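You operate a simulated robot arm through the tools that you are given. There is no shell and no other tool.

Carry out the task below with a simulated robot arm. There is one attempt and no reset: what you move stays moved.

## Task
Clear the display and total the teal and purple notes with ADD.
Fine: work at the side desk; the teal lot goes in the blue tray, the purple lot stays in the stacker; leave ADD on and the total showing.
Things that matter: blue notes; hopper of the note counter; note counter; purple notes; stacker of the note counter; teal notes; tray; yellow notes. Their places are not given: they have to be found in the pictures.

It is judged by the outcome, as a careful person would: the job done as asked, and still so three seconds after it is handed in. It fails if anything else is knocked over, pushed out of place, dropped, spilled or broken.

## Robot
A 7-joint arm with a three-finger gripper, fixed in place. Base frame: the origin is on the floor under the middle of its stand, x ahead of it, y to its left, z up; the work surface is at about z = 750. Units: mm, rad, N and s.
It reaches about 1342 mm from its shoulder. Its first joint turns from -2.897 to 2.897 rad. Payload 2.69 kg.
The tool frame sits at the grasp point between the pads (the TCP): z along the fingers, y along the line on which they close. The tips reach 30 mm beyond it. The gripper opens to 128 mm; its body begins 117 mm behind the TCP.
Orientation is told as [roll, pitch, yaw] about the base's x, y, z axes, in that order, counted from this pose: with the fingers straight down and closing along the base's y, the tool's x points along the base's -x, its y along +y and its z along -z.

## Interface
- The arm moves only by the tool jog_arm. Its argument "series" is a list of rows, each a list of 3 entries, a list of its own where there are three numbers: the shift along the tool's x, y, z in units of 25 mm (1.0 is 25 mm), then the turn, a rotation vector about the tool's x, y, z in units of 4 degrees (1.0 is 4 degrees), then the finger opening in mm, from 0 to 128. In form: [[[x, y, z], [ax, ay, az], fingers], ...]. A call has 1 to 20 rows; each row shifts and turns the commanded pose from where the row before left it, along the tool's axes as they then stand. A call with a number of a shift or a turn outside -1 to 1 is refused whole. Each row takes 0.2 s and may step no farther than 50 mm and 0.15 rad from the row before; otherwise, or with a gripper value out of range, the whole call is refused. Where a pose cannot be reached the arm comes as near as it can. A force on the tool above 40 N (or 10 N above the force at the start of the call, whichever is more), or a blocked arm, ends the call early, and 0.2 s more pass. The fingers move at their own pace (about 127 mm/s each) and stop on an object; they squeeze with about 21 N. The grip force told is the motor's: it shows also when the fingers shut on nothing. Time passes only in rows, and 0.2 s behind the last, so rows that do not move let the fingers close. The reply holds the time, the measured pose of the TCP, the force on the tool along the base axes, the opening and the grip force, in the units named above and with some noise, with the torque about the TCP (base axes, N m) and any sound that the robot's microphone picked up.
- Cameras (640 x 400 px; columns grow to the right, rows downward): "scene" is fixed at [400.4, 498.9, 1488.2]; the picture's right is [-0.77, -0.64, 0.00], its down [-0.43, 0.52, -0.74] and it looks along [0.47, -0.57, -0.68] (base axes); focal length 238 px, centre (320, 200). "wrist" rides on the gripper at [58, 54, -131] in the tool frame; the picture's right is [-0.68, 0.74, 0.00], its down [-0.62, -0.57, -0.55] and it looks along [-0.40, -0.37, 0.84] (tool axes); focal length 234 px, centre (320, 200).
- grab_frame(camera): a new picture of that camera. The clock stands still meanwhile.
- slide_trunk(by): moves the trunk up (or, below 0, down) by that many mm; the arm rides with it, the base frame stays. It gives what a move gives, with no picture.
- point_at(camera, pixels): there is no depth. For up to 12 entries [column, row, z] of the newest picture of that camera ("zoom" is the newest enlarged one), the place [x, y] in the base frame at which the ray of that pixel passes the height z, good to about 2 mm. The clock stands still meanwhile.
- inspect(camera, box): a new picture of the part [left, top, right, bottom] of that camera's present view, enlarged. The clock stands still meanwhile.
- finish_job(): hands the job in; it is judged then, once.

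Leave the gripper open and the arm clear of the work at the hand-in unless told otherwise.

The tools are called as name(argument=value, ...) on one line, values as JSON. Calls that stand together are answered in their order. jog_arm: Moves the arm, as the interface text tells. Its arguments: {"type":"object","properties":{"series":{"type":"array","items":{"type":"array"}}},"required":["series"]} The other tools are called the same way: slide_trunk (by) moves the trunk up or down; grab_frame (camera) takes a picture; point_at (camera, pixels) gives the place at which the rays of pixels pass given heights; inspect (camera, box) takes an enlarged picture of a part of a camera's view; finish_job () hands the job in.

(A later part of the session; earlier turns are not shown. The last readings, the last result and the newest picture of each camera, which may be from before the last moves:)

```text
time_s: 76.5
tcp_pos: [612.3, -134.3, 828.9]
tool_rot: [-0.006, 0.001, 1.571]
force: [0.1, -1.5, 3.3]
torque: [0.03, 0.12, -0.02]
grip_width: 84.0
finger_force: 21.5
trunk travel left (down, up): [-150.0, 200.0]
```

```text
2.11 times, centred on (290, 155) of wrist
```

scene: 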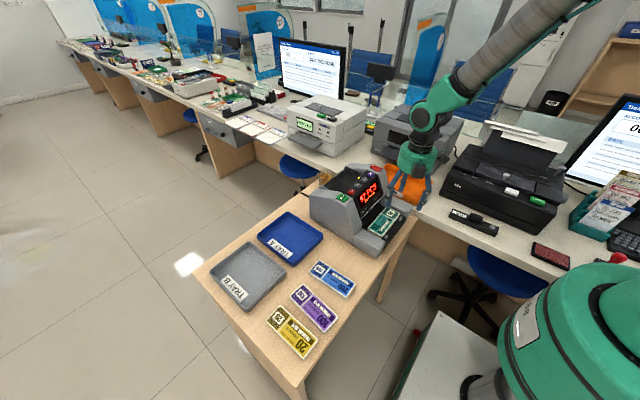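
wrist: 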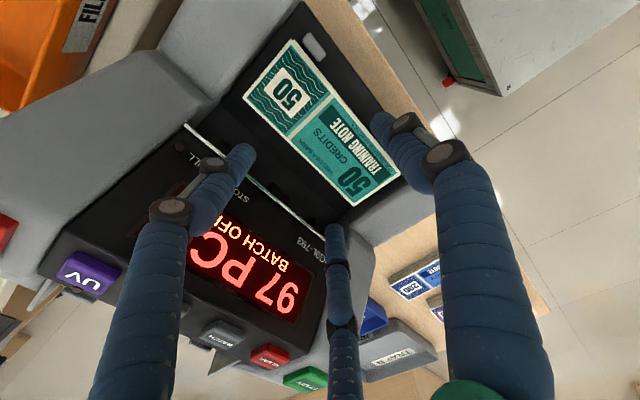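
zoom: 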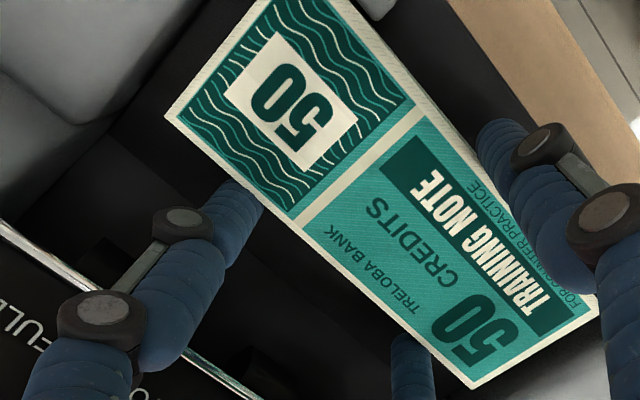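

Gripped: width 84, 21.5 N. I'll lift slowly, straight up.

jog_arm(series=[[[0, 0, -0.2], [0, 0, 0], 40], [[0, 0, -0.3], [0, 0, 0], 40], [[0, 0, -0.3], [0, 0, 0], 40]])

inspect(camera="scene", box=[350, 185, 414, 240])

inspect(camera="wrist", box=[180, 60, 400, 250])

```text
time_s: 77.3
tcp_pos: [612.8, -134.1, 848.1]
tool_rot: [-0.005, 0.0, 1.572]
force: [-1.1, 0.8, -1.1]
torque: [-0.01, 0.0, 0.0]
grip_width: 84.2
finger_force: 21.1
trunk travel left (down, up): [-150.0, 200.0]
```

```text
7.27 times, centred on (382, 212) of scene
```

zoom: 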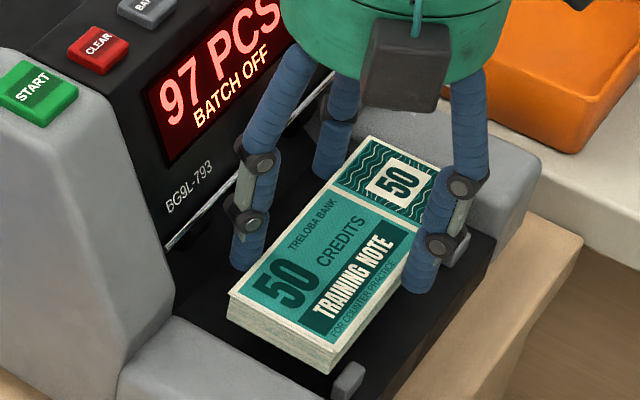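

```text
2.11 times, centred on (290, 155) of wrist
```

zoom: 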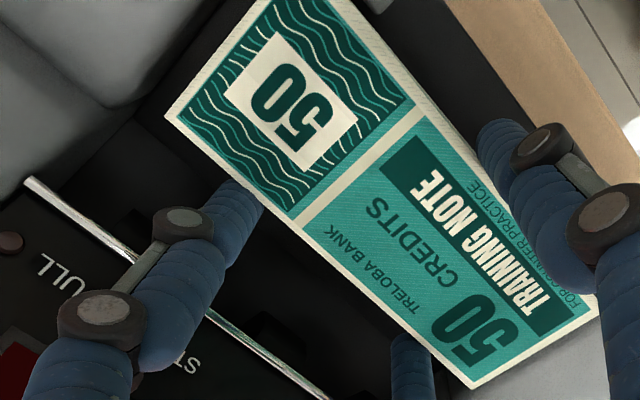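

Teal is up and held firmly, clear of the lip. I'll raise it to about z=1060.

jog_arm(series=[[[0, 0, -0.5], [0, 0, 0], 40], [[0, 0, -1], [0, 0, 0], 40], [[0, 0, -1], [0, 0, 0], 40], [[0, 0, -1], [0, 0, 0], 40], [[0, 0, -1], [0, 0, 0], 40], [[0, 0, -1], [0, 0, 0], 40], [[0, 0, -1], [0, 0, 0], 40], [[0, 0, -1], [0, 0, 0], 40], [[0, 0, -1], [0, 0, 0], 40]])

jog_arm(series=[[[0, 0, 0], [0, 0, 1], 40], [[0, 0, 0], [0, 0, 1], 40], [[0, 0, 0], [0, 0, 1], 40], [[0, 0, 0], [0, 0, 1], 40], [[0, 0, 0], [0, 0, 1], 40], [[0, 0, 0], [0, 0, 1], 40], [[0, 0, 0], [0, 0, 1], 40], [[0, 0, 0], [0, 0, 1], 40], [[0, 0, 0], [0, 0, 1], 40], [[0, 0, 0], [0, 0, 1], 40], [[0, 0, 0], [0, 0, 1], 40], [[0, 0, 0], [0, 0, 1], 40], [[0, 0, 0], [0, 0, 1], 40], [[0, 0, 0], [0, 0, 1], 40], [[0, 0, 0], [0, 0, 1], 40], [[0, 0, 0], [0, 0, 1], 40], [[0, 0, 0], [0, 0, 1], 40], [[0, 0, 0], [0, 0, 1], 40], [[0, 0, 0], [0, 0, 1], 40], [[0, 0, 0], [0, 0, 1], 40]])

jog_arm(series=[[[0, 0, 0], [0, 0, 1], 40], [[0, 0, 0], [0, 0, 1], 40], [[0, 0, 0], [0, 0, 0.5], 40]])

grab_frame(camera="wrist")

grab_frame(camera="scene")

```text
time_s: 79.3
tcp_pos: [610.9, -134.3, 1061.7]
tool_rot: [-0.007, 0.004, 1.571]
force: [0.1, 0.1, -1.4]
torque: [0.01, 0.0, 0.01]
grip_width: 84.0
finger_force: 21.2
trunk travel left (down, up): [-150.0, 200.0]
```

```text
time_s: 83.5
tcp_pos: [612.4, -134.9, 1060.0]
tool_rot: [-0.001, -0.006, 0.172]
force: [-0.3, -0.3, 0.3]
torque: [-0.03, 0.04, 0.02]
grip_width: 84.0
finger_force: 21.1
trunk travel left (down, up): [-150.0, 200.0]
```

```text
time_s: 84.3
tcp_pos: [611.5, -134.2, 1060.4]
tool_rot: [0.0, -0.006, 0.0]
force: [-0.1, -0.2, -0.5]
torque: [-0.01, -0.01, -0.02]
grip_width: 83.9
finger_force: 20.8
trunk travel left (down, up): [-150.0, 200.0]
```

```text
taken
```

wrist: 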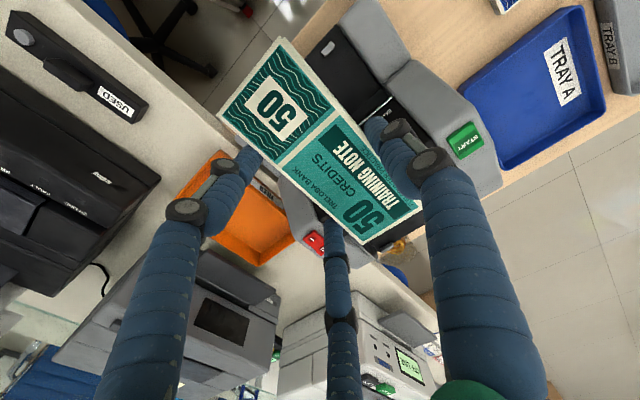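

```text
taken
```

scene: 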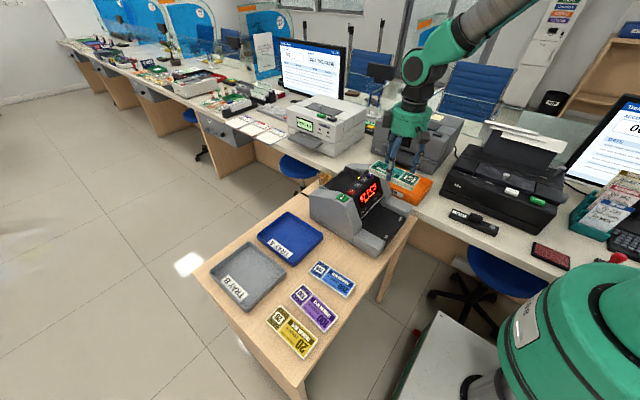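

Yaw is back to 0 with teal held. Tray A is visible in both cameras, so I'll measure it.

inspect(camera="wrist", box=[450, 0, 640, 180])

inspect(camera="scene", box=[245, 200, 335, 275])

```text
2.22 times, centred on (545, 90) of wrist
```

zoom: 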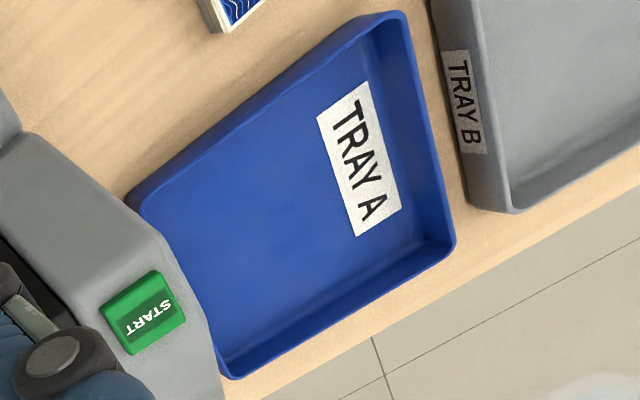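

```text
5.33 times, centred on (290, 238) of scene
```

zoom: 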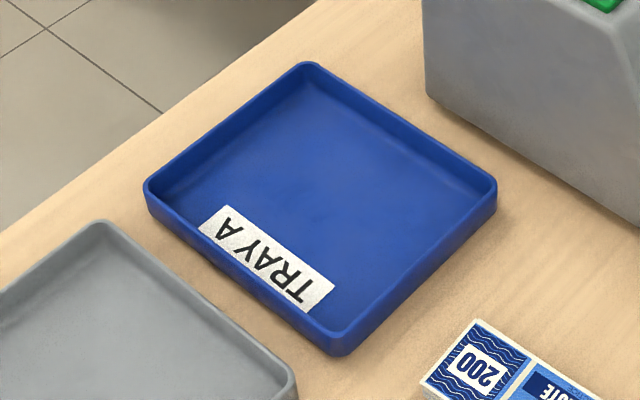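

point_at(camera="wrist", pixels=[[579.7, 6.7, 765], [579.7, 6.7, 785], [604.5, 108, 765], [604.5, 108, 785], [504.5, 168.8, 765], [504.5, 168.8, 785], [459.4, 87.7, 765], [459.4, 87.7, 785]])

point_at(camera="scene", pixels=[[293.4, 264.3, 765], [293.4, 264.3, 785], [257.5, 235.6, 765], [257.5, 235.6, 785], [287.6, 212.7, 765], [287.6, 212.7, 785], [322.6, 235.8, 765], [322.6, 235.8, 785]])

```text
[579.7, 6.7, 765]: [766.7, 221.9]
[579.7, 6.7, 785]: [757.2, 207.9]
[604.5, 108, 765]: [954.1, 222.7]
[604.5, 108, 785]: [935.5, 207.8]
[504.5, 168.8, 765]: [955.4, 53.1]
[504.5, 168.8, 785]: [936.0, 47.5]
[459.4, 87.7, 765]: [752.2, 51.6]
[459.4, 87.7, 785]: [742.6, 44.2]
```

```text
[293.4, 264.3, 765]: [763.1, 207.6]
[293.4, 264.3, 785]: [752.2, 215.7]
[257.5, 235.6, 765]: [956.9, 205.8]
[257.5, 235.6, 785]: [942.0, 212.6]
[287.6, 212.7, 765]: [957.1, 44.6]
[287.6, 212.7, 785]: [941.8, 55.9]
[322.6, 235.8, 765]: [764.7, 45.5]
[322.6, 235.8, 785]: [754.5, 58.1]
```

Tray A's rim spans x 757–946 and y 50–212 at z≈776. I'll carry teal above its middle (tool at 851, 118.5) and come down part of the way.

jog_arm(series=[[[-0.871, 0.918, 0], [0, 0, 0], 40], [[-0.871, 0.918, 0], [0, 0, 0], 40], [[-0.871, 0.918, 0], [0, 0, 0], 40], [[-0.871, 0.918, 0], [0, 0, 0], 40], [[-0.871, 0.918, 0], [0, 0, 0], 40], [[-0.871, 0.918, 0], [0, 0, 0], 40], [[-0.871, 0.918, 0], [0, 0, 0], 40], [[-0.871, 0.918, 0], [0, 0, 0], 40], [[-0.871, 0.918, 0], [0, 0, 0], 40], [[-0.871, 0.918, 0], [0, 0, 0], 40], [[-0.871, 0.918, 0], [0, 0, 0], 40]])

jog_arm(series=[[[0, 0, 0.92], [0, 0, 0], 40], [[0, 0, 0.92], [0, 0, 0], 40], [[0, 0, 0.92], [0, 0, 0], 40], [[0, 0, 0.92], [0, 0, 0], 40], [[0, 0, 0.92], [0, 0, 0], 40], [[0, 0, 0.92], [0, 0, 0], 40], [[0, 0, 0.92], [0, 0, 0], 40], [[0, 0, 0.92], [0, 0, 0], 40]])

inspect(camera="scene", box=[230, 175, 350, 275])

grab_frame(camera="wrist")

```text
time_s: 86.7
tcp_pos: [851.5, 118.0, 1059.0]
tool_rot: [0.0, -0.006, 0.002]
force: [0.4, -0.4, -1.4]
torque: [-0.03, -0.03, -0.02]
grip_width: 84.0
finger_force: 21.2
trunk travel left (down, up): [-150.0, 200.0]
```

```text
time_s: 88.5
tcp_pos: [852.5, 116.2, 877.0]
tool_rot: [0.0, -0.005, 0.0]
force: [-0.7, 0.5, -0.8]
torque: [-0.02, 0.01, 0.03]
grip_width: 83.8
finger_force: 21.3
trunk travel left (down, up): [-150.0, 200.0]
```

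```text
4.00 times, centred on (290, 225) of scene
```

zoom: 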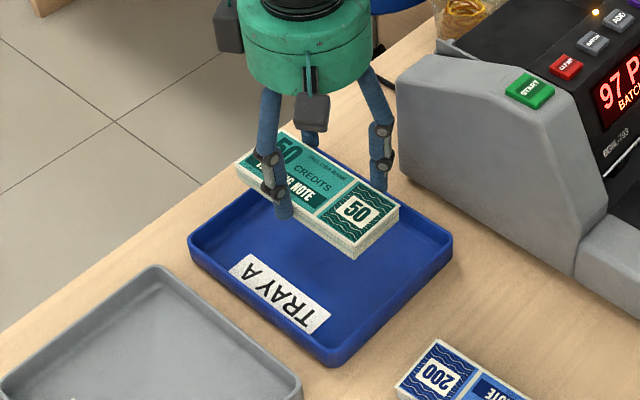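

```text
taken
```

wrist: 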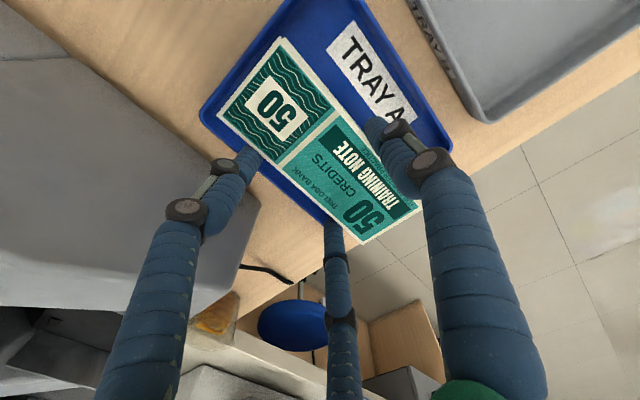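

Teal hangs over the middle of tray A. I'll lower to tcp z≈805 and look.

jog_arm(series=[[[0, 0, 0.72], [0, 0, 0], 40], [[0, 0, 0.72], [0, 0, 0], 40], [[0, 0, 0.72], [0, 0, 0], 40], [[0, 0, 0.72], [0, 0, 0], 40]])

inspect(camera="scene", box=[245, 190, 335, 265])

inspect(camera="wrist", box=[180, 0, 480, 260])

```text
time_s: 89.5
tcp_pos: [854.1, 118.3, 804.9]
tool_rot: [-0.003, -0.005, 0.0]
force: [-0.1, 0.2, -0.5]
torque: [-0.03, 0.04, 0.0]
grip_width: 84.0
finger_force: 21.0
trunk travel left (down, up): [-150.0, 200.0]
```

```text
5.33 times, centred on (290, 228) of scene
```

zoom: 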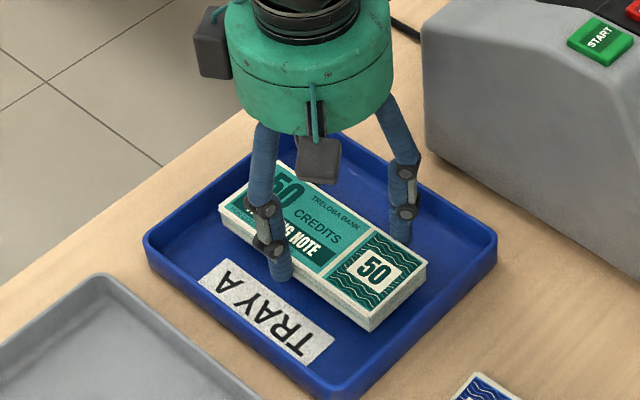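

```text
1.54 times, centred on (330, 130) of wrist
```

zoom: 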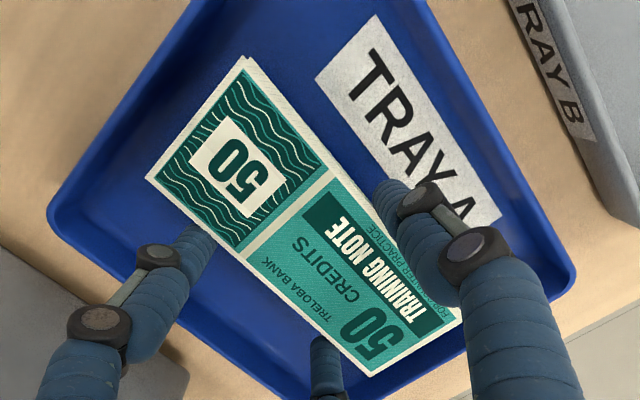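

Teal is well inside the tray walls on all sides. I'll lower in small steps until it touches the tray floor.

jog_arm(series=[[[0, 0, 0.25], [0, 0, 0], 40], [[0, 0, 0.2], [0, 0, 0], 40], [[0, 0, 0.1], [0, 0, 0], 40]])

```text
time_s: 90.3
tcp_pos: [852.6, 118.7, 791.3]
tool_rot: [-0.001, -0.007, 0.0]
force: [-2.9, 2.0, 7.3]
torque: [0.16, 0.71, -0.07]
grip_width: 84.1
finger_force: 20.8
trunk travel left (down, up): [-150.0, 200.0]
```

Contact: 7 N, at one end of the notes, with the tray floor. I'll settle 1.5 mm more, then open to release.

jog_arm(series=[[[0, 0, 0.06], [0, 0, 0], 40], [[0, 0, 0], [0, 0, 0], 88], [[0, 0, 0], [0, 0, 0], 94], [[0, 0, 0], [0, 0, 0], 100], [[0, 0, 0], [0, 0, 0], 104]])

inspect(camera="scene", box=[245, 190, 335, 265])

inspect(camera="wrist", box=[180, 0, 480, 260])

```text
time_s: 91.5
tcp_pos: [852.9, 117.2, 789.4]
tool_rot: [-0.002, -0.007, 0.0]
force: [0.0, -0.1, -1.2]
torque: [0.0, 0.0, 0.02]
grip_width: 103.9
finger_force: 0.0
trunk travel left (down, up): [-150.0, 200.0]
```

```text
5.33 times, centred on (290, 228) of scene
```

zoom: 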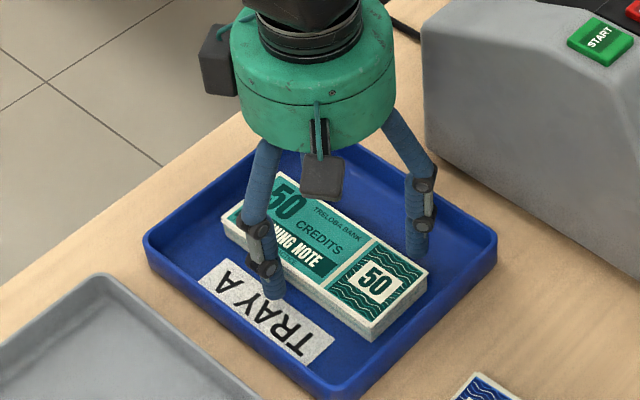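

```text
1.54 times, centred on (330, 130) of wrist
```

zoom: 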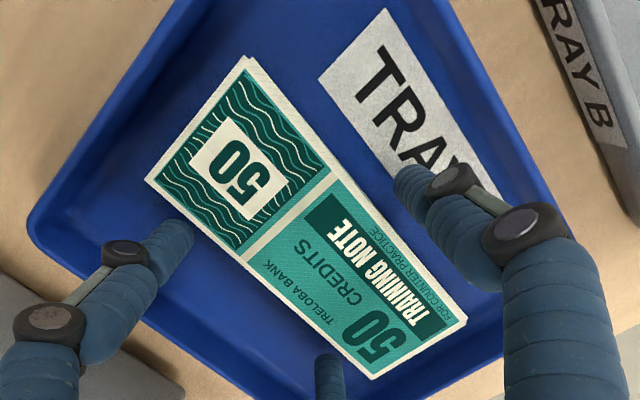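

Teal lies flat in the blue tray and is released. I'll lift straight up, then move toward the purple notes.

jog_arm(series=[[[0, 0, -0.4], [0, 0, 0], 104], [[0, 0, -0.8], [0, 0, 0], 104], [[0, 0, -1], [0, 0, 0], 104], [[0, 0, -1], [0, 0, 0], 104], [[0, 0, -1], [0, 0, 0], 104], [[0, 0, -1], [0, 0, 0], 104], [[0, 0, -1], [0, 0, 0], 104], [[0, 0, -1], [0, 0, 0], 104], [[0.95, 0.5, 0], [0, 0, 0], 104], [[0.95, 0.5, 0], [0, 0, 0], 104], [[0.95, 0.5, 0], [0, 0, 0], 104], [[0.95, 0.5, 0], [0, 0, 0], 104], [[0.95, 0.5, 0], [0, 0, 0], 104], [[0.95, 0.5, 0], [0, 0, 0], 104], [[0.95, 0.5, 0], [0, 0, 0], 104], [[0.95, 0.5, 0], [0, 0, 0], 104], [[0.95, 0.5, 0], [0, 0, 0], 104], [[0.95, 0.5, 0], [0, 0, 0], 104]])

grab_frame(camera="wrist")

grab_frame(camera="scene")

```text
time_s: 95.3
tcp_pos: [613.3, 242.0, 969.9]
tool_rot: [-0.001, -0.005, 0.0]
force: [0.3, 0.3, -0.1]
torque: [0.0, 0.0, -0.01]
grip_width: 104.0
finger_force: 0.1
trunk travel left (down, up): [-150.0, 200.0]
```

```text
taken
```

wrist: 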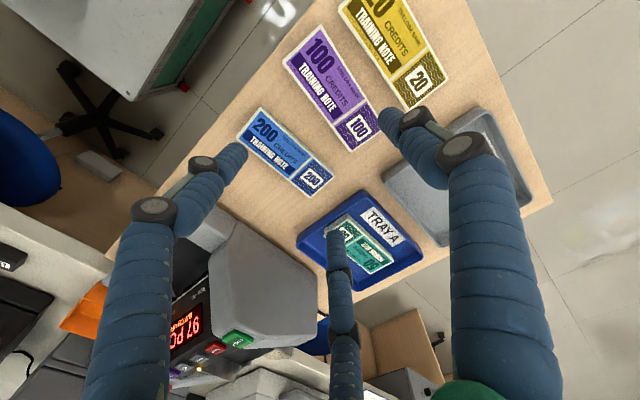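

```text
taken
```

scene: 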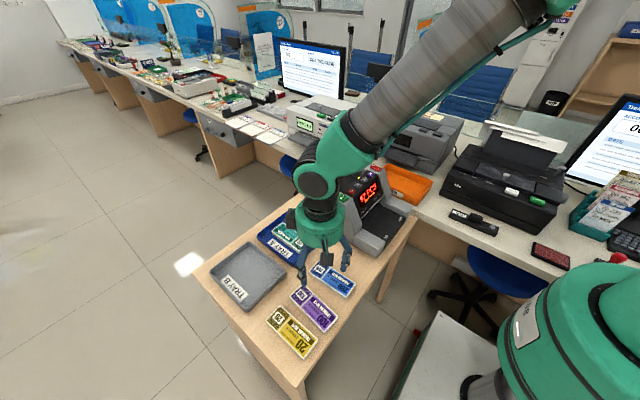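

Purple is between yellow and blue, with wide gaps at this angle. I'll zoom with both cameras for the corners.

inspect(camera="wrist", box=[240, 0, 440, 170])

inspect(camera="scene", box=[265, 260, 361, 340])

```text
2.35 times, centred on (340, 85) of wrist
```

zoom: 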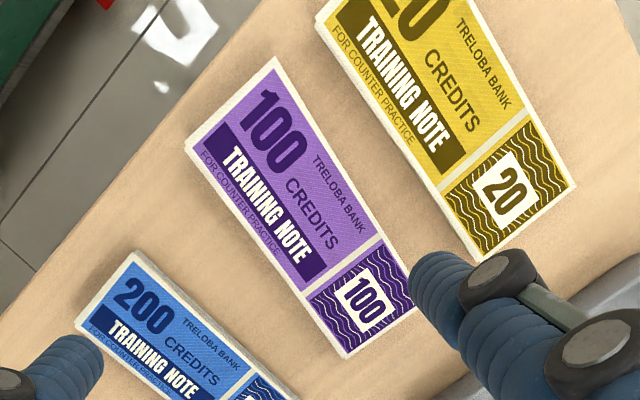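

```text
5.00 times, centred on (313, 300) of scene
```

zoom: 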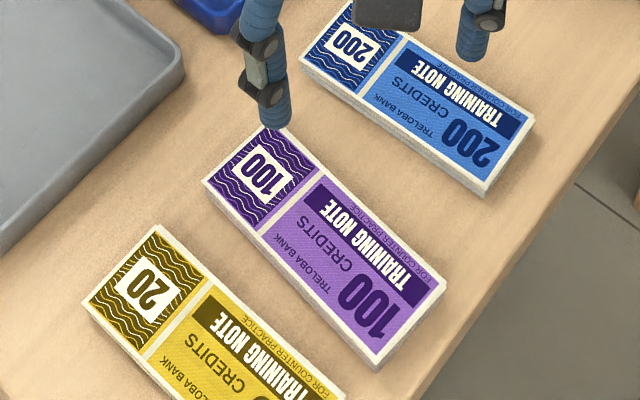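

point_at(camera="wrist", pixels=[[321.3, 25, 760], [321.3, 25, 775], [283.4, 62.4, 760], [283.4, 62.4, 775], [350.6, 151.8, 760], [350.6, 151.8, 775], [379.1, 129.7, 760], [379.1, 129.7, 775], [339.1, 8.4, 765], [406.4, 111.4, 765]])

point_at(camera="scene", pixels=[[325.2, 332.6, 760], [325.2, 332.6, 775], [338.2, 316.6, 760], [338.2, 316.6, 775], [302.4, 286, 760], [302.4, 286, 775], [289.4, 296.6, 760], [289.4, 296.6, 775], [282, 305.4, 765]])

```text
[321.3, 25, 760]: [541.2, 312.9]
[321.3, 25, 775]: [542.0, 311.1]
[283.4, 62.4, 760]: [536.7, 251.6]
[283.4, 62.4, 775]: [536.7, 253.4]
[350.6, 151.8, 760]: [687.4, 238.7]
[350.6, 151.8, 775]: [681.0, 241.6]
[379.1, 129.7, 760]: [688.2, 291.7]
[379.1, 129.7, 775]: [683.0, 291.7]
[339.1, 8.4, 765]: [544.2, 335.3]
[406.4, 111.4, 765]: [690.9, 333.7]
```

```text
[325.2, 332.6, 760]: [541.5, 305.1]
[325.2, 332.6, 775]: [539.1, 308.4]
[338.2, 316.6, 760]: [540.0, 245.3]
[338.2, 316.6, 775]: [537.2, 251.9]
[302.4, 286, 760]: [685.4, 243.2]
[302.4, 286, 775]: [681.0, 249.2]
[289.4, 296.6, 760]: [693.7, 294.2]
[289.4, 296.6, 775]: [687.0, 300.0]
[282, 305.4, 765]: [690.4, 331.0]
```

Purple: centre (612, 274), long axis turned about -5°, with a 30 mm gap to yellow and 54 mm to blue. As before, I'll place the thumb on the +y side, opening 104, tool at (612, 256.5), turned -5.2°, and lower to a hover.

jog_arm(series=[[[0.03, 0.58, 0], [0, 0.07, 0.65], 104], [[0, 0, 0], [0, 0, 0.65], 104], [[0, 0, 0.88], [0, 0, 0], 104], [[0, 0, 0.88], [0, 0, 0], 104], [[0, 0, 0.88], [0, 0, 0], 104], [[0, 0, 0.88], [0, 0, 0], 104], [[0, 0, 0.88], [0, 0, 0], 104], [[0, 0, 0.88], [0, 0, 0], 104]])

grab_frame(camera="wrist")

inspect(camera="wrist", box=[220, 20, 460, 240])

inspect(camera="scene", box=[265, 255, 361, 335])

```text
time_s: 97.1
tcp_pos: [612.8, 258.7, 836.1]
tool_rot: [-0.001, -0.001, -0.092]
force: [-0.1, -0.3, -0.1]
torque: [0.0, 0.04, -0.02]
grip_width: 104.1
finger_force: 0.0
trunk travel left (down, up): [-150.0, 200.0]
```

```text
taken
```

wrist: 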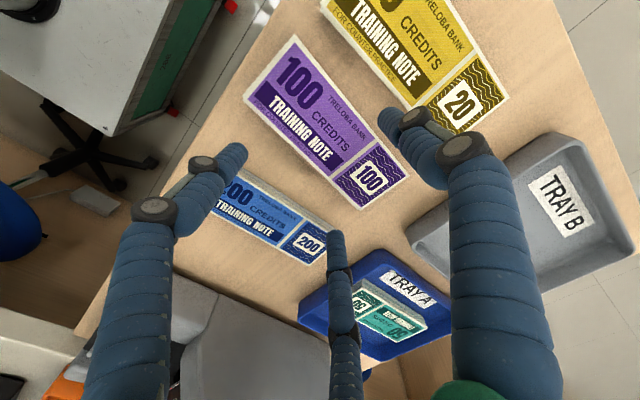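

```text
1.82 times, centred on (340, 130) of wrist
```

zoom: 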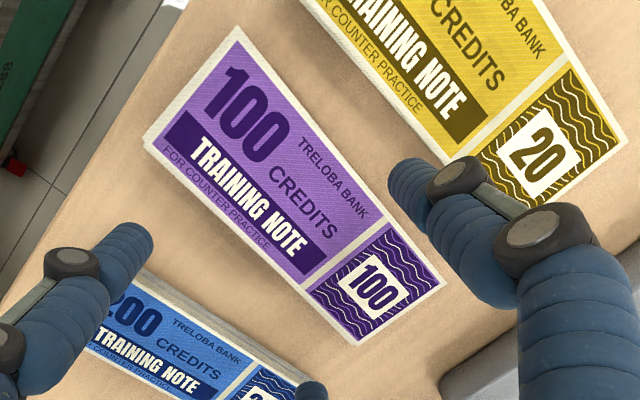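

```text
5.00 times, centred on (313, 295) of scene
```

zoom: 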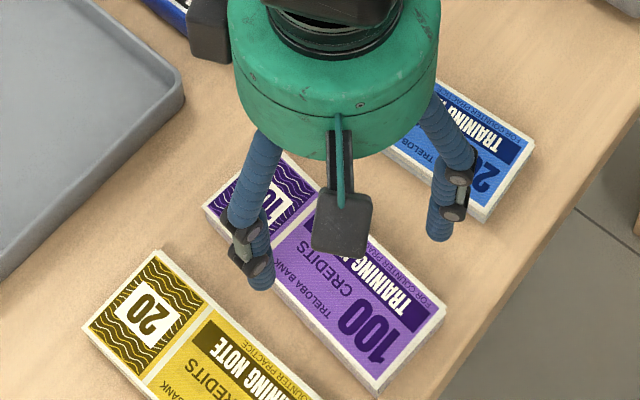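

The thumb will land about mid-gap between purple (303) and yellow (333). I'll go down to tcp z≈796.

jog_arm(series=[[[0, 0, 0.6], [0, 0, 0], 104], [[0, 0, 0.6], [0, 0, 0], 104], [[0, 0, 0.4], [0, 0, 0], 104]])

inspect(camera="scene", box=[275, 270, 345, 330])

inspect(camera="wrist", box=[220, 60, 460, 260])

```text
time_s: 97.9
tcp_pos: [614.9, 258.2, 796.7]
tool_rot: [-0.002, 0.0, -0.091]
force: [0.6, -0.1, 0.4]
torque: [0.0, 0.03, 0.01]
grip_width: 103.6
finger_force: 0.1
trunk travel left (down, up): [-150.0, 200.0]
```

```text
6.67 times, centred on (310, 300) of scene
```

zoom: 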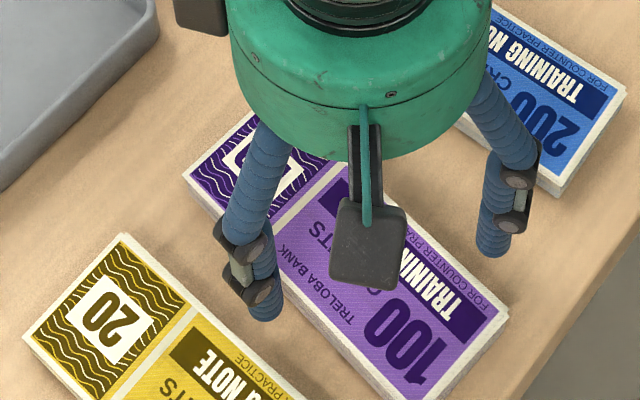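

```text
2.00 times, centred on (340, 160) of wrist
```

zoom: 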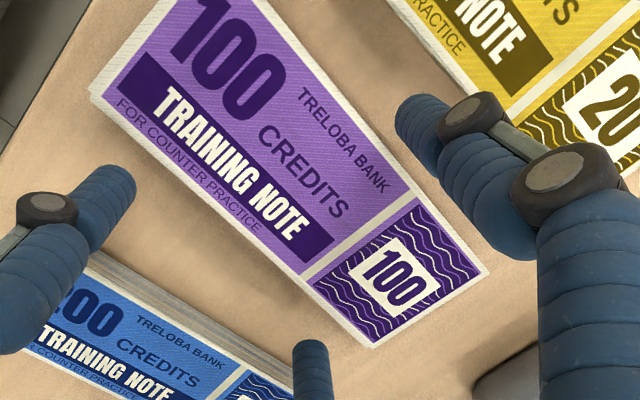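

Still clear on all sides. I'll continue down in small steps to note level.

jog_arm(series=[[[0, 0, 0.2], [0, 0, 0], 104], [[0, 0, 0.16], [0, 0, 0], 104], [[0, 0, 0.12], [0, 0, 0], 104]])

inspect(camera="scene", box=[275, 270, 345, 330])

inspect(camera="wrist", box=[220, 60, 460, 260])

```text
time_s: 98.7
tcp_pos: [613.3, 257.5, 784.0]
tool_rot: [-0.002, -0.001, -0.09]
force: [0.0, -0.3, 0.5]
torque: [0.02, -0.03, -0.01]
grip_width: 104.0
finger_force: 0.1
trunk travel left (down, up): [-150.0, 200.0]
```

```text
6.67 times, centred on (310, 300) of scene
```

zoom: 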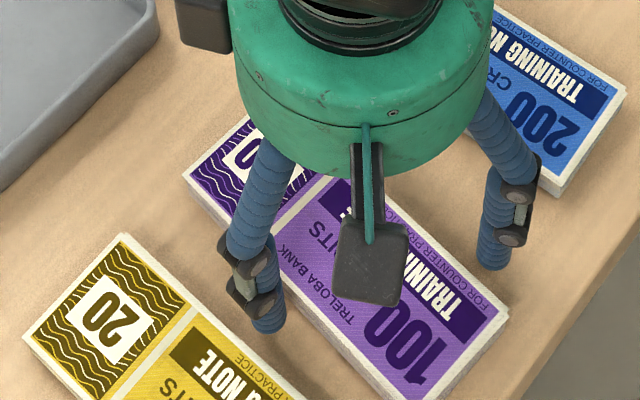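

```text
2.00 times, centred on (340, 160) of wrist
```

zoom: 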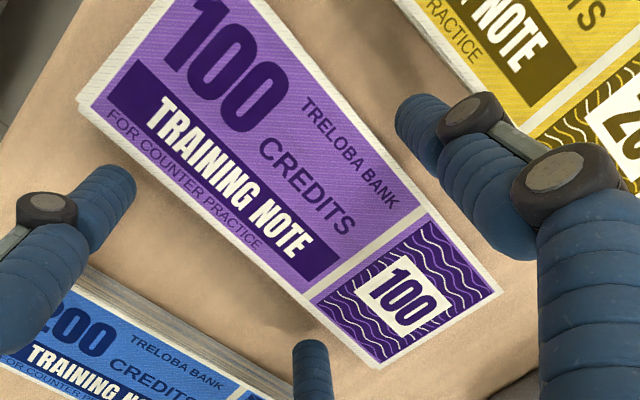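

jog_arm(series=[[[0, 0, 0.12], [0, 0, 0], 104], [[0, 0, 0.1], [0, 0, 0], 104]])

inspect(camera="scene", box=[275, 270, 345, 330])

```text
time_s: 99.3
tcp_pos: [613.5, 256.9, 778.6]
tool_rot: [-0.002, 0.0, -0.091]
force: [0.3, -0.4, -1.0]
torque: [0.02, 0.04, 0.01]
grip_width: 103.9
finger_force: 0.1
trunk travel left (down, up): [-150.0, 200.0]
```

```text
6.67 times, centred on (310, 300) of scene
```

zoom: 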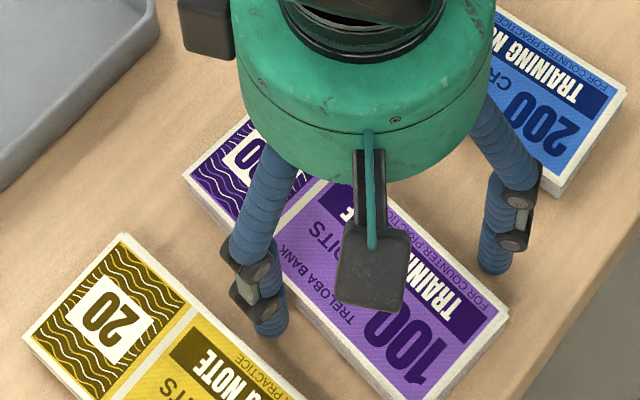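

The fingers are at the same depth at which teal was gripped, and nothing else is touched. I'll close on purple.

jog_arm(series=[[[0, 0, 0], [0, 0, 0], 94], [[0, 0, 0], [0, 0, 0], 84], [[0, 0, 0], [0, 0, 0], 64], [[0, 0, 0], [0, 0, 0], 40]])

inspect(camera="wrist", box=[220, 60, 460, 260])

inspect(camera="scene", box=[275, 270, 345, 330])

```text
time_s: 100.3
tcp_pos: [613.0, 256.9, 779.4]
tool_rot: [-0.002, -0.001, -0.087]
force: [-0.9, 1.8, 4.3]
torque: [0.19, 0.1, -0.02]
grip_width: 84.1
finger_force: 21.4
trunk travel left (down, up): [-150.0, 200.0]
```

```text
2.00 times, centred on (340, 160) of wrist
```

zoom: 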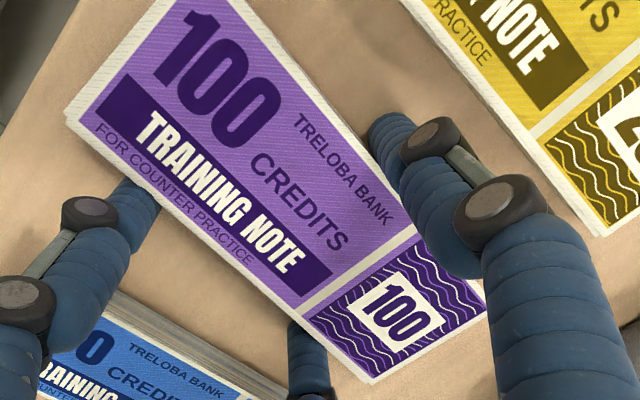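

```text
6.67 times, centred on (310, 300) of scene
```

zoom: 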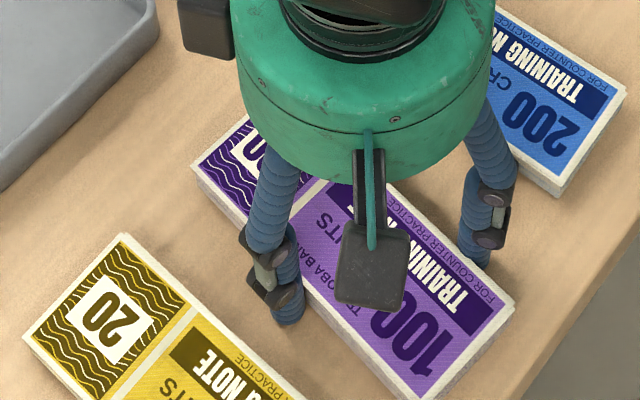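

Gripped: width 84, 21 N. I'll lift and check.

jog_arm(series=[[[0, 0, -0.2], [0, 0, 0], 40], [[0, 0, -0.4], [0, 0, 0], 40], [[0, 0, -0.6], [0, 0, 0], 40], [[0, 0, -0.8], [0, 0, 0], 40]])

inspect(camera="scene", box=[260, 240, 360, 330])

inspect(camera="wrist", box=[220, 60, 460, 260])

```text
time_s: 101.3
tcp_pos: [612.8, 257.6, 828.9]
tool_rot: [-0.003, 0.001, -0.091]
force: [-0.2, -1.0, -1.0]
torque: [-0.01, -0.01, 0.01]
grip_width: 83.9
finger_force: 21.0
trunk travel left (down, up): [-150.0, 200.0]
```

```text
4.44 times, centred on (310, 285) of scene
```

zoom: 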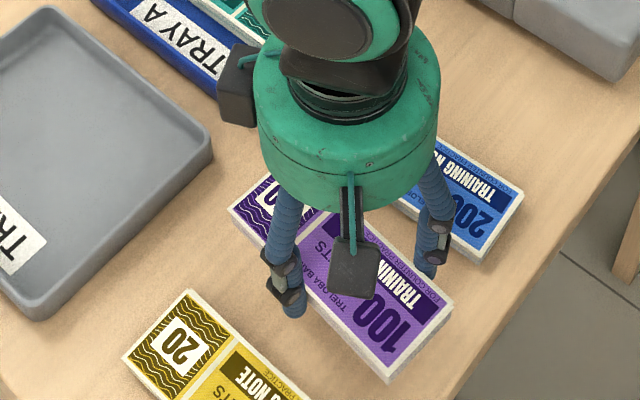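

```text
2.00 times, centred on (340, 160) of wrist
```

zoom: 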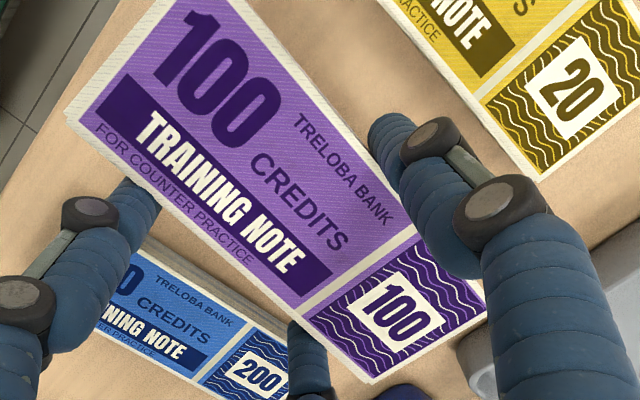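

Purple is held level and blue and yellow are undisturbed. I'll raise it and turn to yaw -90°.

jog_arm(series=[[[0, 0, -0.925], [0, 0, 0], 40], [[0, 0, -0.925], [0, 0, 0], 40], [[0, 0, -0.925], [0, 0, 0], 40], [[0, 0, -0.925], [0, 0, 0], 40], [[0, 0, -0.925], [0, 0, 0], 40], [[0, 0, -0.925], [0, 0, 0], 40], [[0, 0, -0.925], [0, 0, 0], 40], [[0, 0, -0.925], [0, 0, 0], 40], [[0, 0, -0.925], [0, 0, 0], 40], [[0, 0, -0.925], [0, 0, 0], 40]])

jog_arm(series=[[[0, 0, 0], [0, 0, 0.964], 40], [[0, 0, 0], [0, 0, 0.964], 40], [[0, 0, 0], [0, 0, 0.964], 40], [[0, 0, 0], [0, 0, 0.964], 40], [[0, 0, 0], [0, 0, 0.964], 40], [[0, 0, 0], [0, 0, 0.964], 40], [[0, 0, 0], [0, 0, 0.964], 40], [[0, 0, 0], [0, 0, 0.964], 40], [[0, 0, 0], [0, 0, 0.964], 40], [[0, 0, 0], [0, 0, 0.964], 40], [[0, 0, 0], [0, 0, 0.964], 40], [[0, 0, 0], [0, 0, 0.964], 40], [[0, 0, 0], [0, 0, 0.964], 40], [[0, 0, 0], [0, 0, 0.964], 40], [[0, 0, 0], [0, 0, 0.964], 40], [[0, 0, 0], [0, 0, 0.964], 40], [[0, 0, 0], [0, 0, 0.964], 40], [[0, 0, 0], [0, 0, 0.964], 40], [[0, 0, 0], [0, 0, 0.964], 40], [[0, 0, 0], [0, 0, 0.964], 40]])

jog_arm(series=[[[0, 0, 0], [0, 0, 0.964], 40], [[0, 0, 0], [0, 0, 0.964], 40]])

grab_frame(camera="wrist")

inspect(camera="wrist", box=[180, 0, 440, 260])

```text
time_s: 103.5
tcp_pos: [611.8, 257.5, 1062.2]
tool_rot: [-0.002, -0.001, -0.091]
force: [-0.4, -0.6, -0.6]
torque: [0.0, 0.01, -0.02]
grip_width: 83.5
finger_force: 20.9
trunk travel left (down, up): [-150.0, 200.0]
```

```text
time_s: 107.7
tcp_pos: [612.9, 257.2, 1059.7]
tool_rot: [-0.001, 0.0, -1.438]
force: [-0.7, 0.2, -1.3]
torque: [-0.02, 0.01, -0.01]
grip_width: 83.9
finger_force: 21.1
trunk travel left (down, up): [-150.0, 200.0]
```

```text
time_s: 108.3
tcp_pos: [612.6, 256.9, 1060.0]
tool_rot: [0.0, -0.002, -1.572]
force: [-0.9, -0.4, -1.2]
torque: [-0.02, 0.0, 0.01]
grip_width: 83.9
finger_force: 21.1
trunk travel left (down, up): [-150.0, 200.0]
```

```text
taken
```

wrist: 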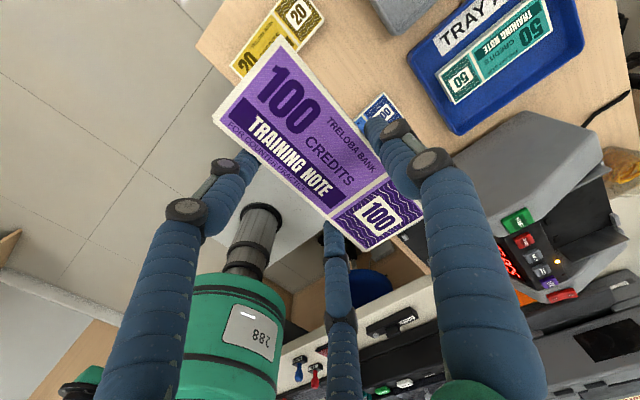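

```text
1.54 times, centred on (310, 130) of wrist
```

zoom: 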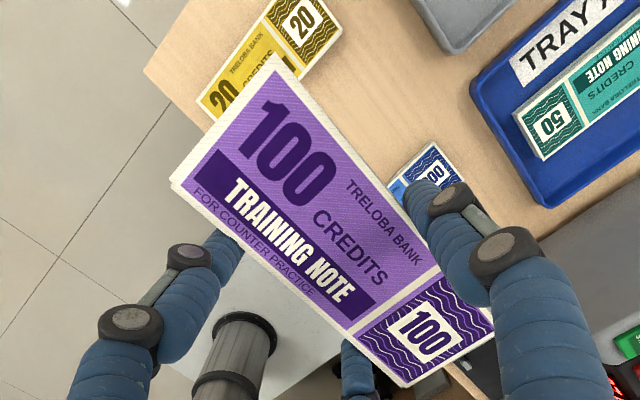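

point_at(camera="wrist", pixels=[[282.1, 35.8, 1050], [212.6, 120.3, 1050], [363.9, 252.1, 1050], [423.6, 214.4, 1050]])

inspect(camera="scene", box=[320, 160, 430, 250])

```text
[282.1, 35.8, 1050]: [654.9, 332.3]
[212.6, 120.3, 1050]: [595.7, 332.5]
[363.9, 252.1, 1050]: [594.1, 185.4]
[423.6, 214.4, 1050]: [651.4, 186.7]
```

```text
4.44 times, centred on (375, 205) of scene
```

zoom: 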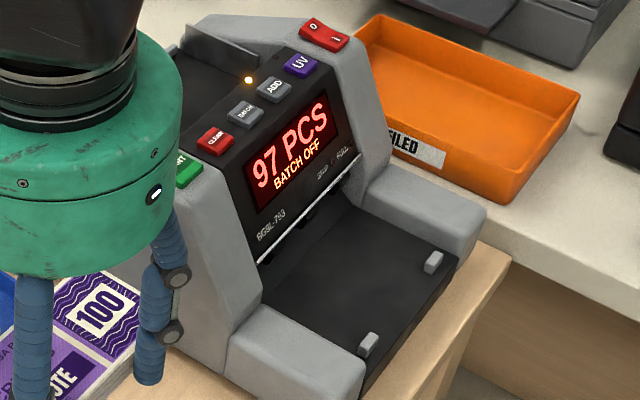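

The display still holds 97, the ADD lamp is on and the stacker is empty. Purple sits at (+11, +2) from the tool point. I'll move it above the hopper (tool at 806.5, -127.5) and stop above the guides.

jog_arm(series=[[[-0.961, 0.484, 0], [0, 0, 0], 40], [[-0.961, 0.484, 0], [0, 0, 0], 40], [[-0.961, 0.484, 0], [0, 0, 0], 40], [[-0.961, 0.484, 0], [0, 0, 0], 40], [[-0.961, 0.484, 0], [0, 0, 0], 40], [[-0.961, 0.484, 0], [0, 0, 0], 40], [[-0.961, 0.484, 0], [0, 0, 0], 40], [[-0.961, 0.484, 0], [0, 0, 0], 40], [[-0.961, 0.484, 0], [0, 0, 0], 40], [[-0.961, 0.484, 0], [0, 0, 0], 40], [[-0.961, 0.484, 0], [0, 0, 0], 40], [[-0.961, 0.484, 0], [0, 0, 0], 40], [[-0.961, 0.484, 0], [0, 0, 0], 40], [[-0.961, 0.484, 0], [0, 0, 0], 40], [[-0.961, 0.484, 0], [0, 0, 0], 40], [[-0.961, 0.484, 0], [0, 0, 0], 40], [[0, 0, 0.9], [0, 0, 0], 40], [[0, 0, 0.9], [0, 0, 0], 40], [[0, 0, 0.9], [0, 0, 0], 40], [[0, 0, 0.9], [0, 0, 0], 40]])

grab_frame(camera="wrist")

inspect(camera="scene", box=[310, 150, 374, 200])

```text
time_s: 112.5
tcp_pos: [807.5, -126.3, 970.8]
tool_rot: [0.002, -0.001, -1.572]
force: [0.1, -0.5, -0.6]
torque: [-0.02, 0.02, 0.04]
grip_width: 83.8
finger_force: 21.7
trunk travel left (down, up): [-150.0, 200.0]
```

```text
taken
```

wrist: 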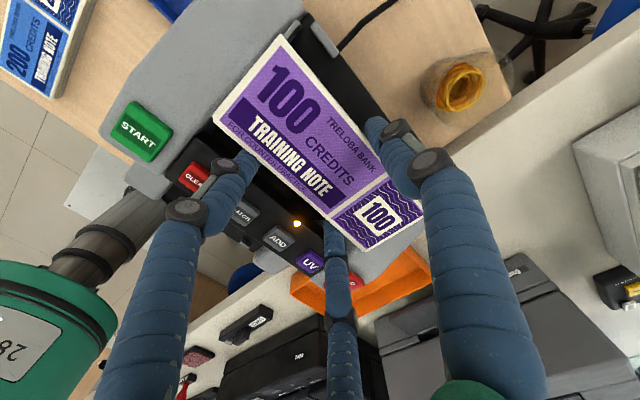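

```text
8.00 times, centred on (342, 175) of scene
```

zoom: 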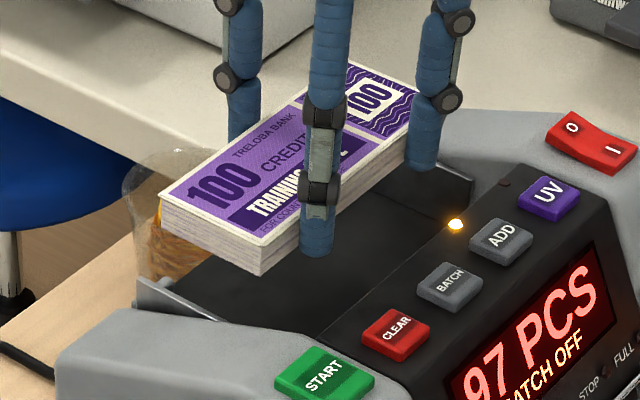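

Purple is lined up just as teal was. I'll lower to just above the guides and check.

jog_arm(series=[[[0, 0, 0.5], [0, 0, 0], 40], [[0, 0, 0.5], [0, 0, 0], 40]])

inspect(camera="scene", box=[310, 150, 374, 200])

inspect(camera="wrist", box=[180, 0, 440, 260])

```text
time_s: 113.1
tcp_pos: [806.8, -128.0, 946.2]
tool_rot: [-0.001, -0.001, -1.573]
force: [0.7, -0.5, -0.2]
torque: [-0.01, -0.02, 0.02]
grip_width: 84.1
finger_force: 20.9
trunk travel left (down, up): [-150.0, 200.0]
```

```text
8.00 times, centred on (342, 175) of scene
```

zoom: 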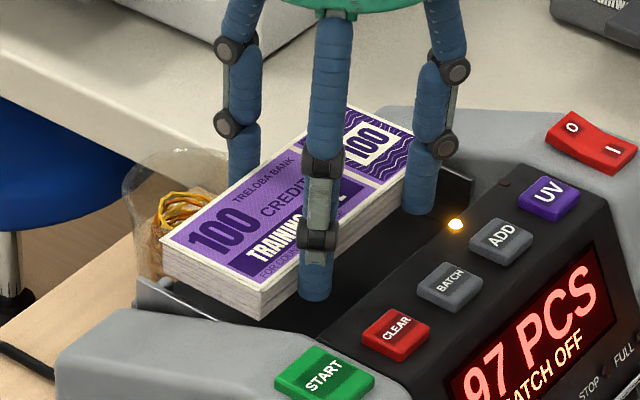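

```text
1.54 times, centred on (310, 130) of wrist
```

zoom: 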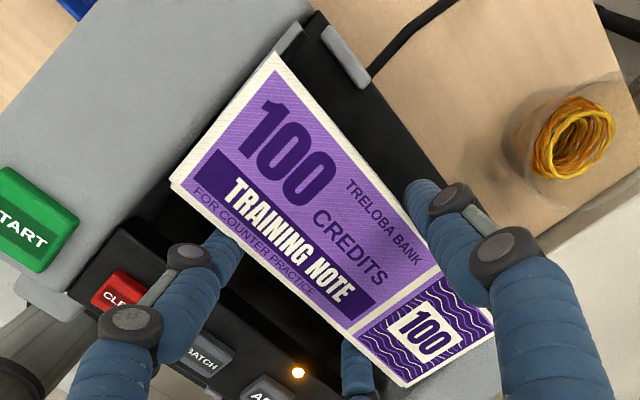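

The alignment matches the teal run. I'll nudge 2 mm toward -y, as before, and lower into the guides.

jog_arm(series=[[[-0.08, 0, 0], [0, 0, 0], 40], [[0, 0, 0.2], [0, 0, 0], 40], [[0, 0, 0.2], [0, 0, 0], 40], [[0, 0, 0.2], [0, 0, 0], 40], [[0, 0, 0.2], [0, 0, 0], 40]])

inspect(camera="scene", box=[310, 150, 374, 200])

inspect(camera="wrist", box=[180, 0, 440, 260])

```text
time_s: 114.3
tcp_pos: [806.7, -130.0, 926.2]
tool_rot: [-0.001, -0.002, -1.573]
force: [-0.4, -0.7, -1.2]
torque: [-0.03, 0.01, 0.0]
grip_width: 83.7
finger_force: 20.8
trunk travel left (down, up): [-150.0, 200.0]
```

```text
8.00 times, centred on (342, 175) of scene
```

zoom: 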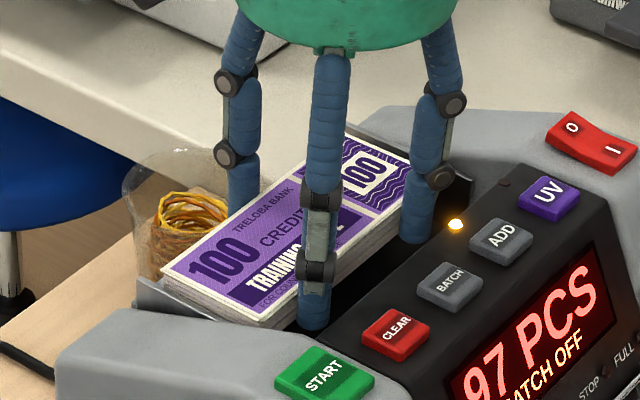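

```text
1.54 times, centred on (310, 130) of wrist
```

zoom: 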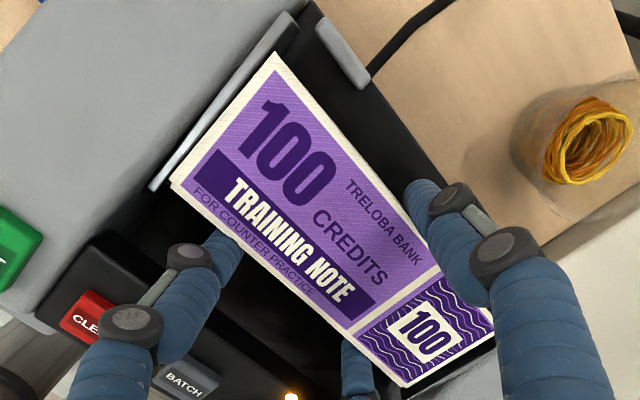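

Purple is inside the guides without contact. I'll continue down gently.

jog_arm(series=[[[0, 0, 0.2], [0, 0, 0], 40], [[0, 0, 0.2], [0, 0, 0], 40], [[0, 0, 0.2], [0, 0, 0], 40]])

inspect(camera="wrist", box=[180, 0, 440, 260])

```text
time_s: 115.1
tcp_pos: [806.6, -128.8, 911.1]
tool_rot: [0.0, -0.003, -1.572]
force: [0.0, -0.1, -2.0]
torque: [0.0, 0.02, 0.04]
grip_width: 83.8
finger_force: 21.4
trunk travel left (down, up): [-150.0, 200.0]
```

```text
1.54 times, centred on (310, 130) of wrist
```

zoom: 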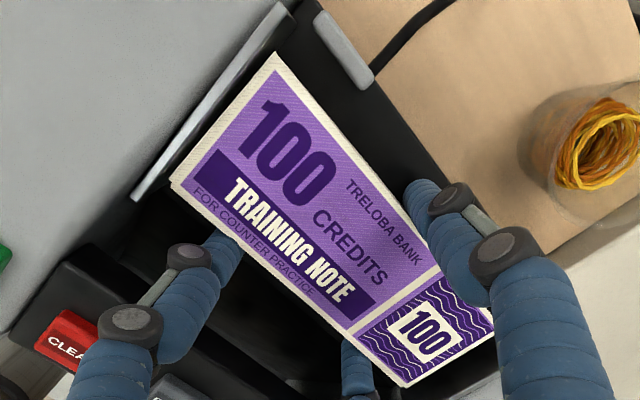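

The last few mm: teal touched down at tcp z≈903, so I'll take 2.5 mm steps.

jog_arm(series=[[[0, 0, 0.1], [0, 0, 0], 40], [[0, 0, 0.1], [0, 0, 0], 40]])

```text
time_s: 115.7
tcp_pos: [805.8, -127.8, 904.5]
tool_rot: [-0.001, -0.001, -1.573]
force: [-0.3, 0.9, -1.1]
torque: [0.02, 0.02, -0.01]
grip_width: 83.9
finger_force: 21.6
trunk travel left (down, up): [-150.0, 200.0]
```

jog_arm(series=[[[0, 0, 0.08], [0, 0, 0], 40]])

```text
time_s: 116.1
tcp_pos: [806.0, -130.2, 903.8]
tool_rot: [0.002, -0.001, -1.572]
force: [-0.9, 1.6, 4.8]
torque: [0.44, -0.19, 0.12]
grip_width: 83.9
finger_force: 20.8
trunk travel left (down, up): [-150.0, 200.0]
```

Light contact with the hopper floor (5 N). I'll open just enough to release.

jog_arm(series=[[[0, 0, 0], [0, 0, 0], 88], [[0, 0, 0], [0, 0, 0], 92], [[0, 0, 0], [0, 0, 0], 96], [[0, 0, 0], [0, 0, 0], 98]])

inspect(camera="scene", box=[310, 150, 374, 200])

inspect(camera="wrist", box=[180, 0, 440, 260])

```text
time_s: 117.1
tcp_pos: [806.5, -129.4, 903.5]
tool_rot: [0.002, -0.002, -1.573]
force: [0.8, -0.4, -0.4]
torque: [-0.02, -0.01, -0.01]
grip_width: 98.2
finger_force: 0.1
trunk travel left (down, up): [-150.0, 200.0]
```

```text
8.00 times, centred on (342, 175) of scene
```

zoom: 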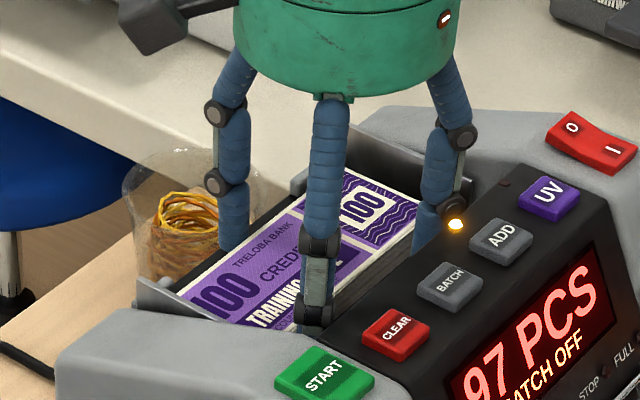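

```text
1.54 times, centred on (310, 130) of wrist
```

zoom: 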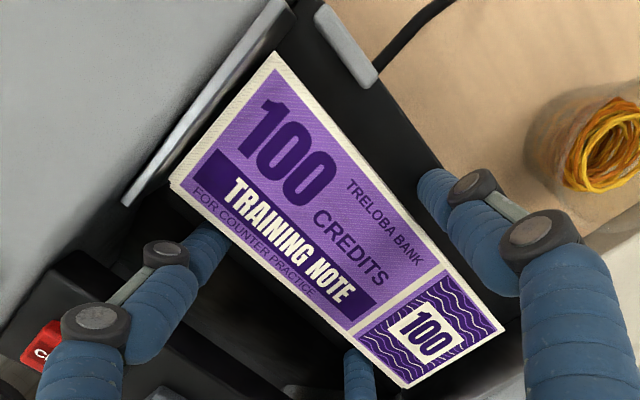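

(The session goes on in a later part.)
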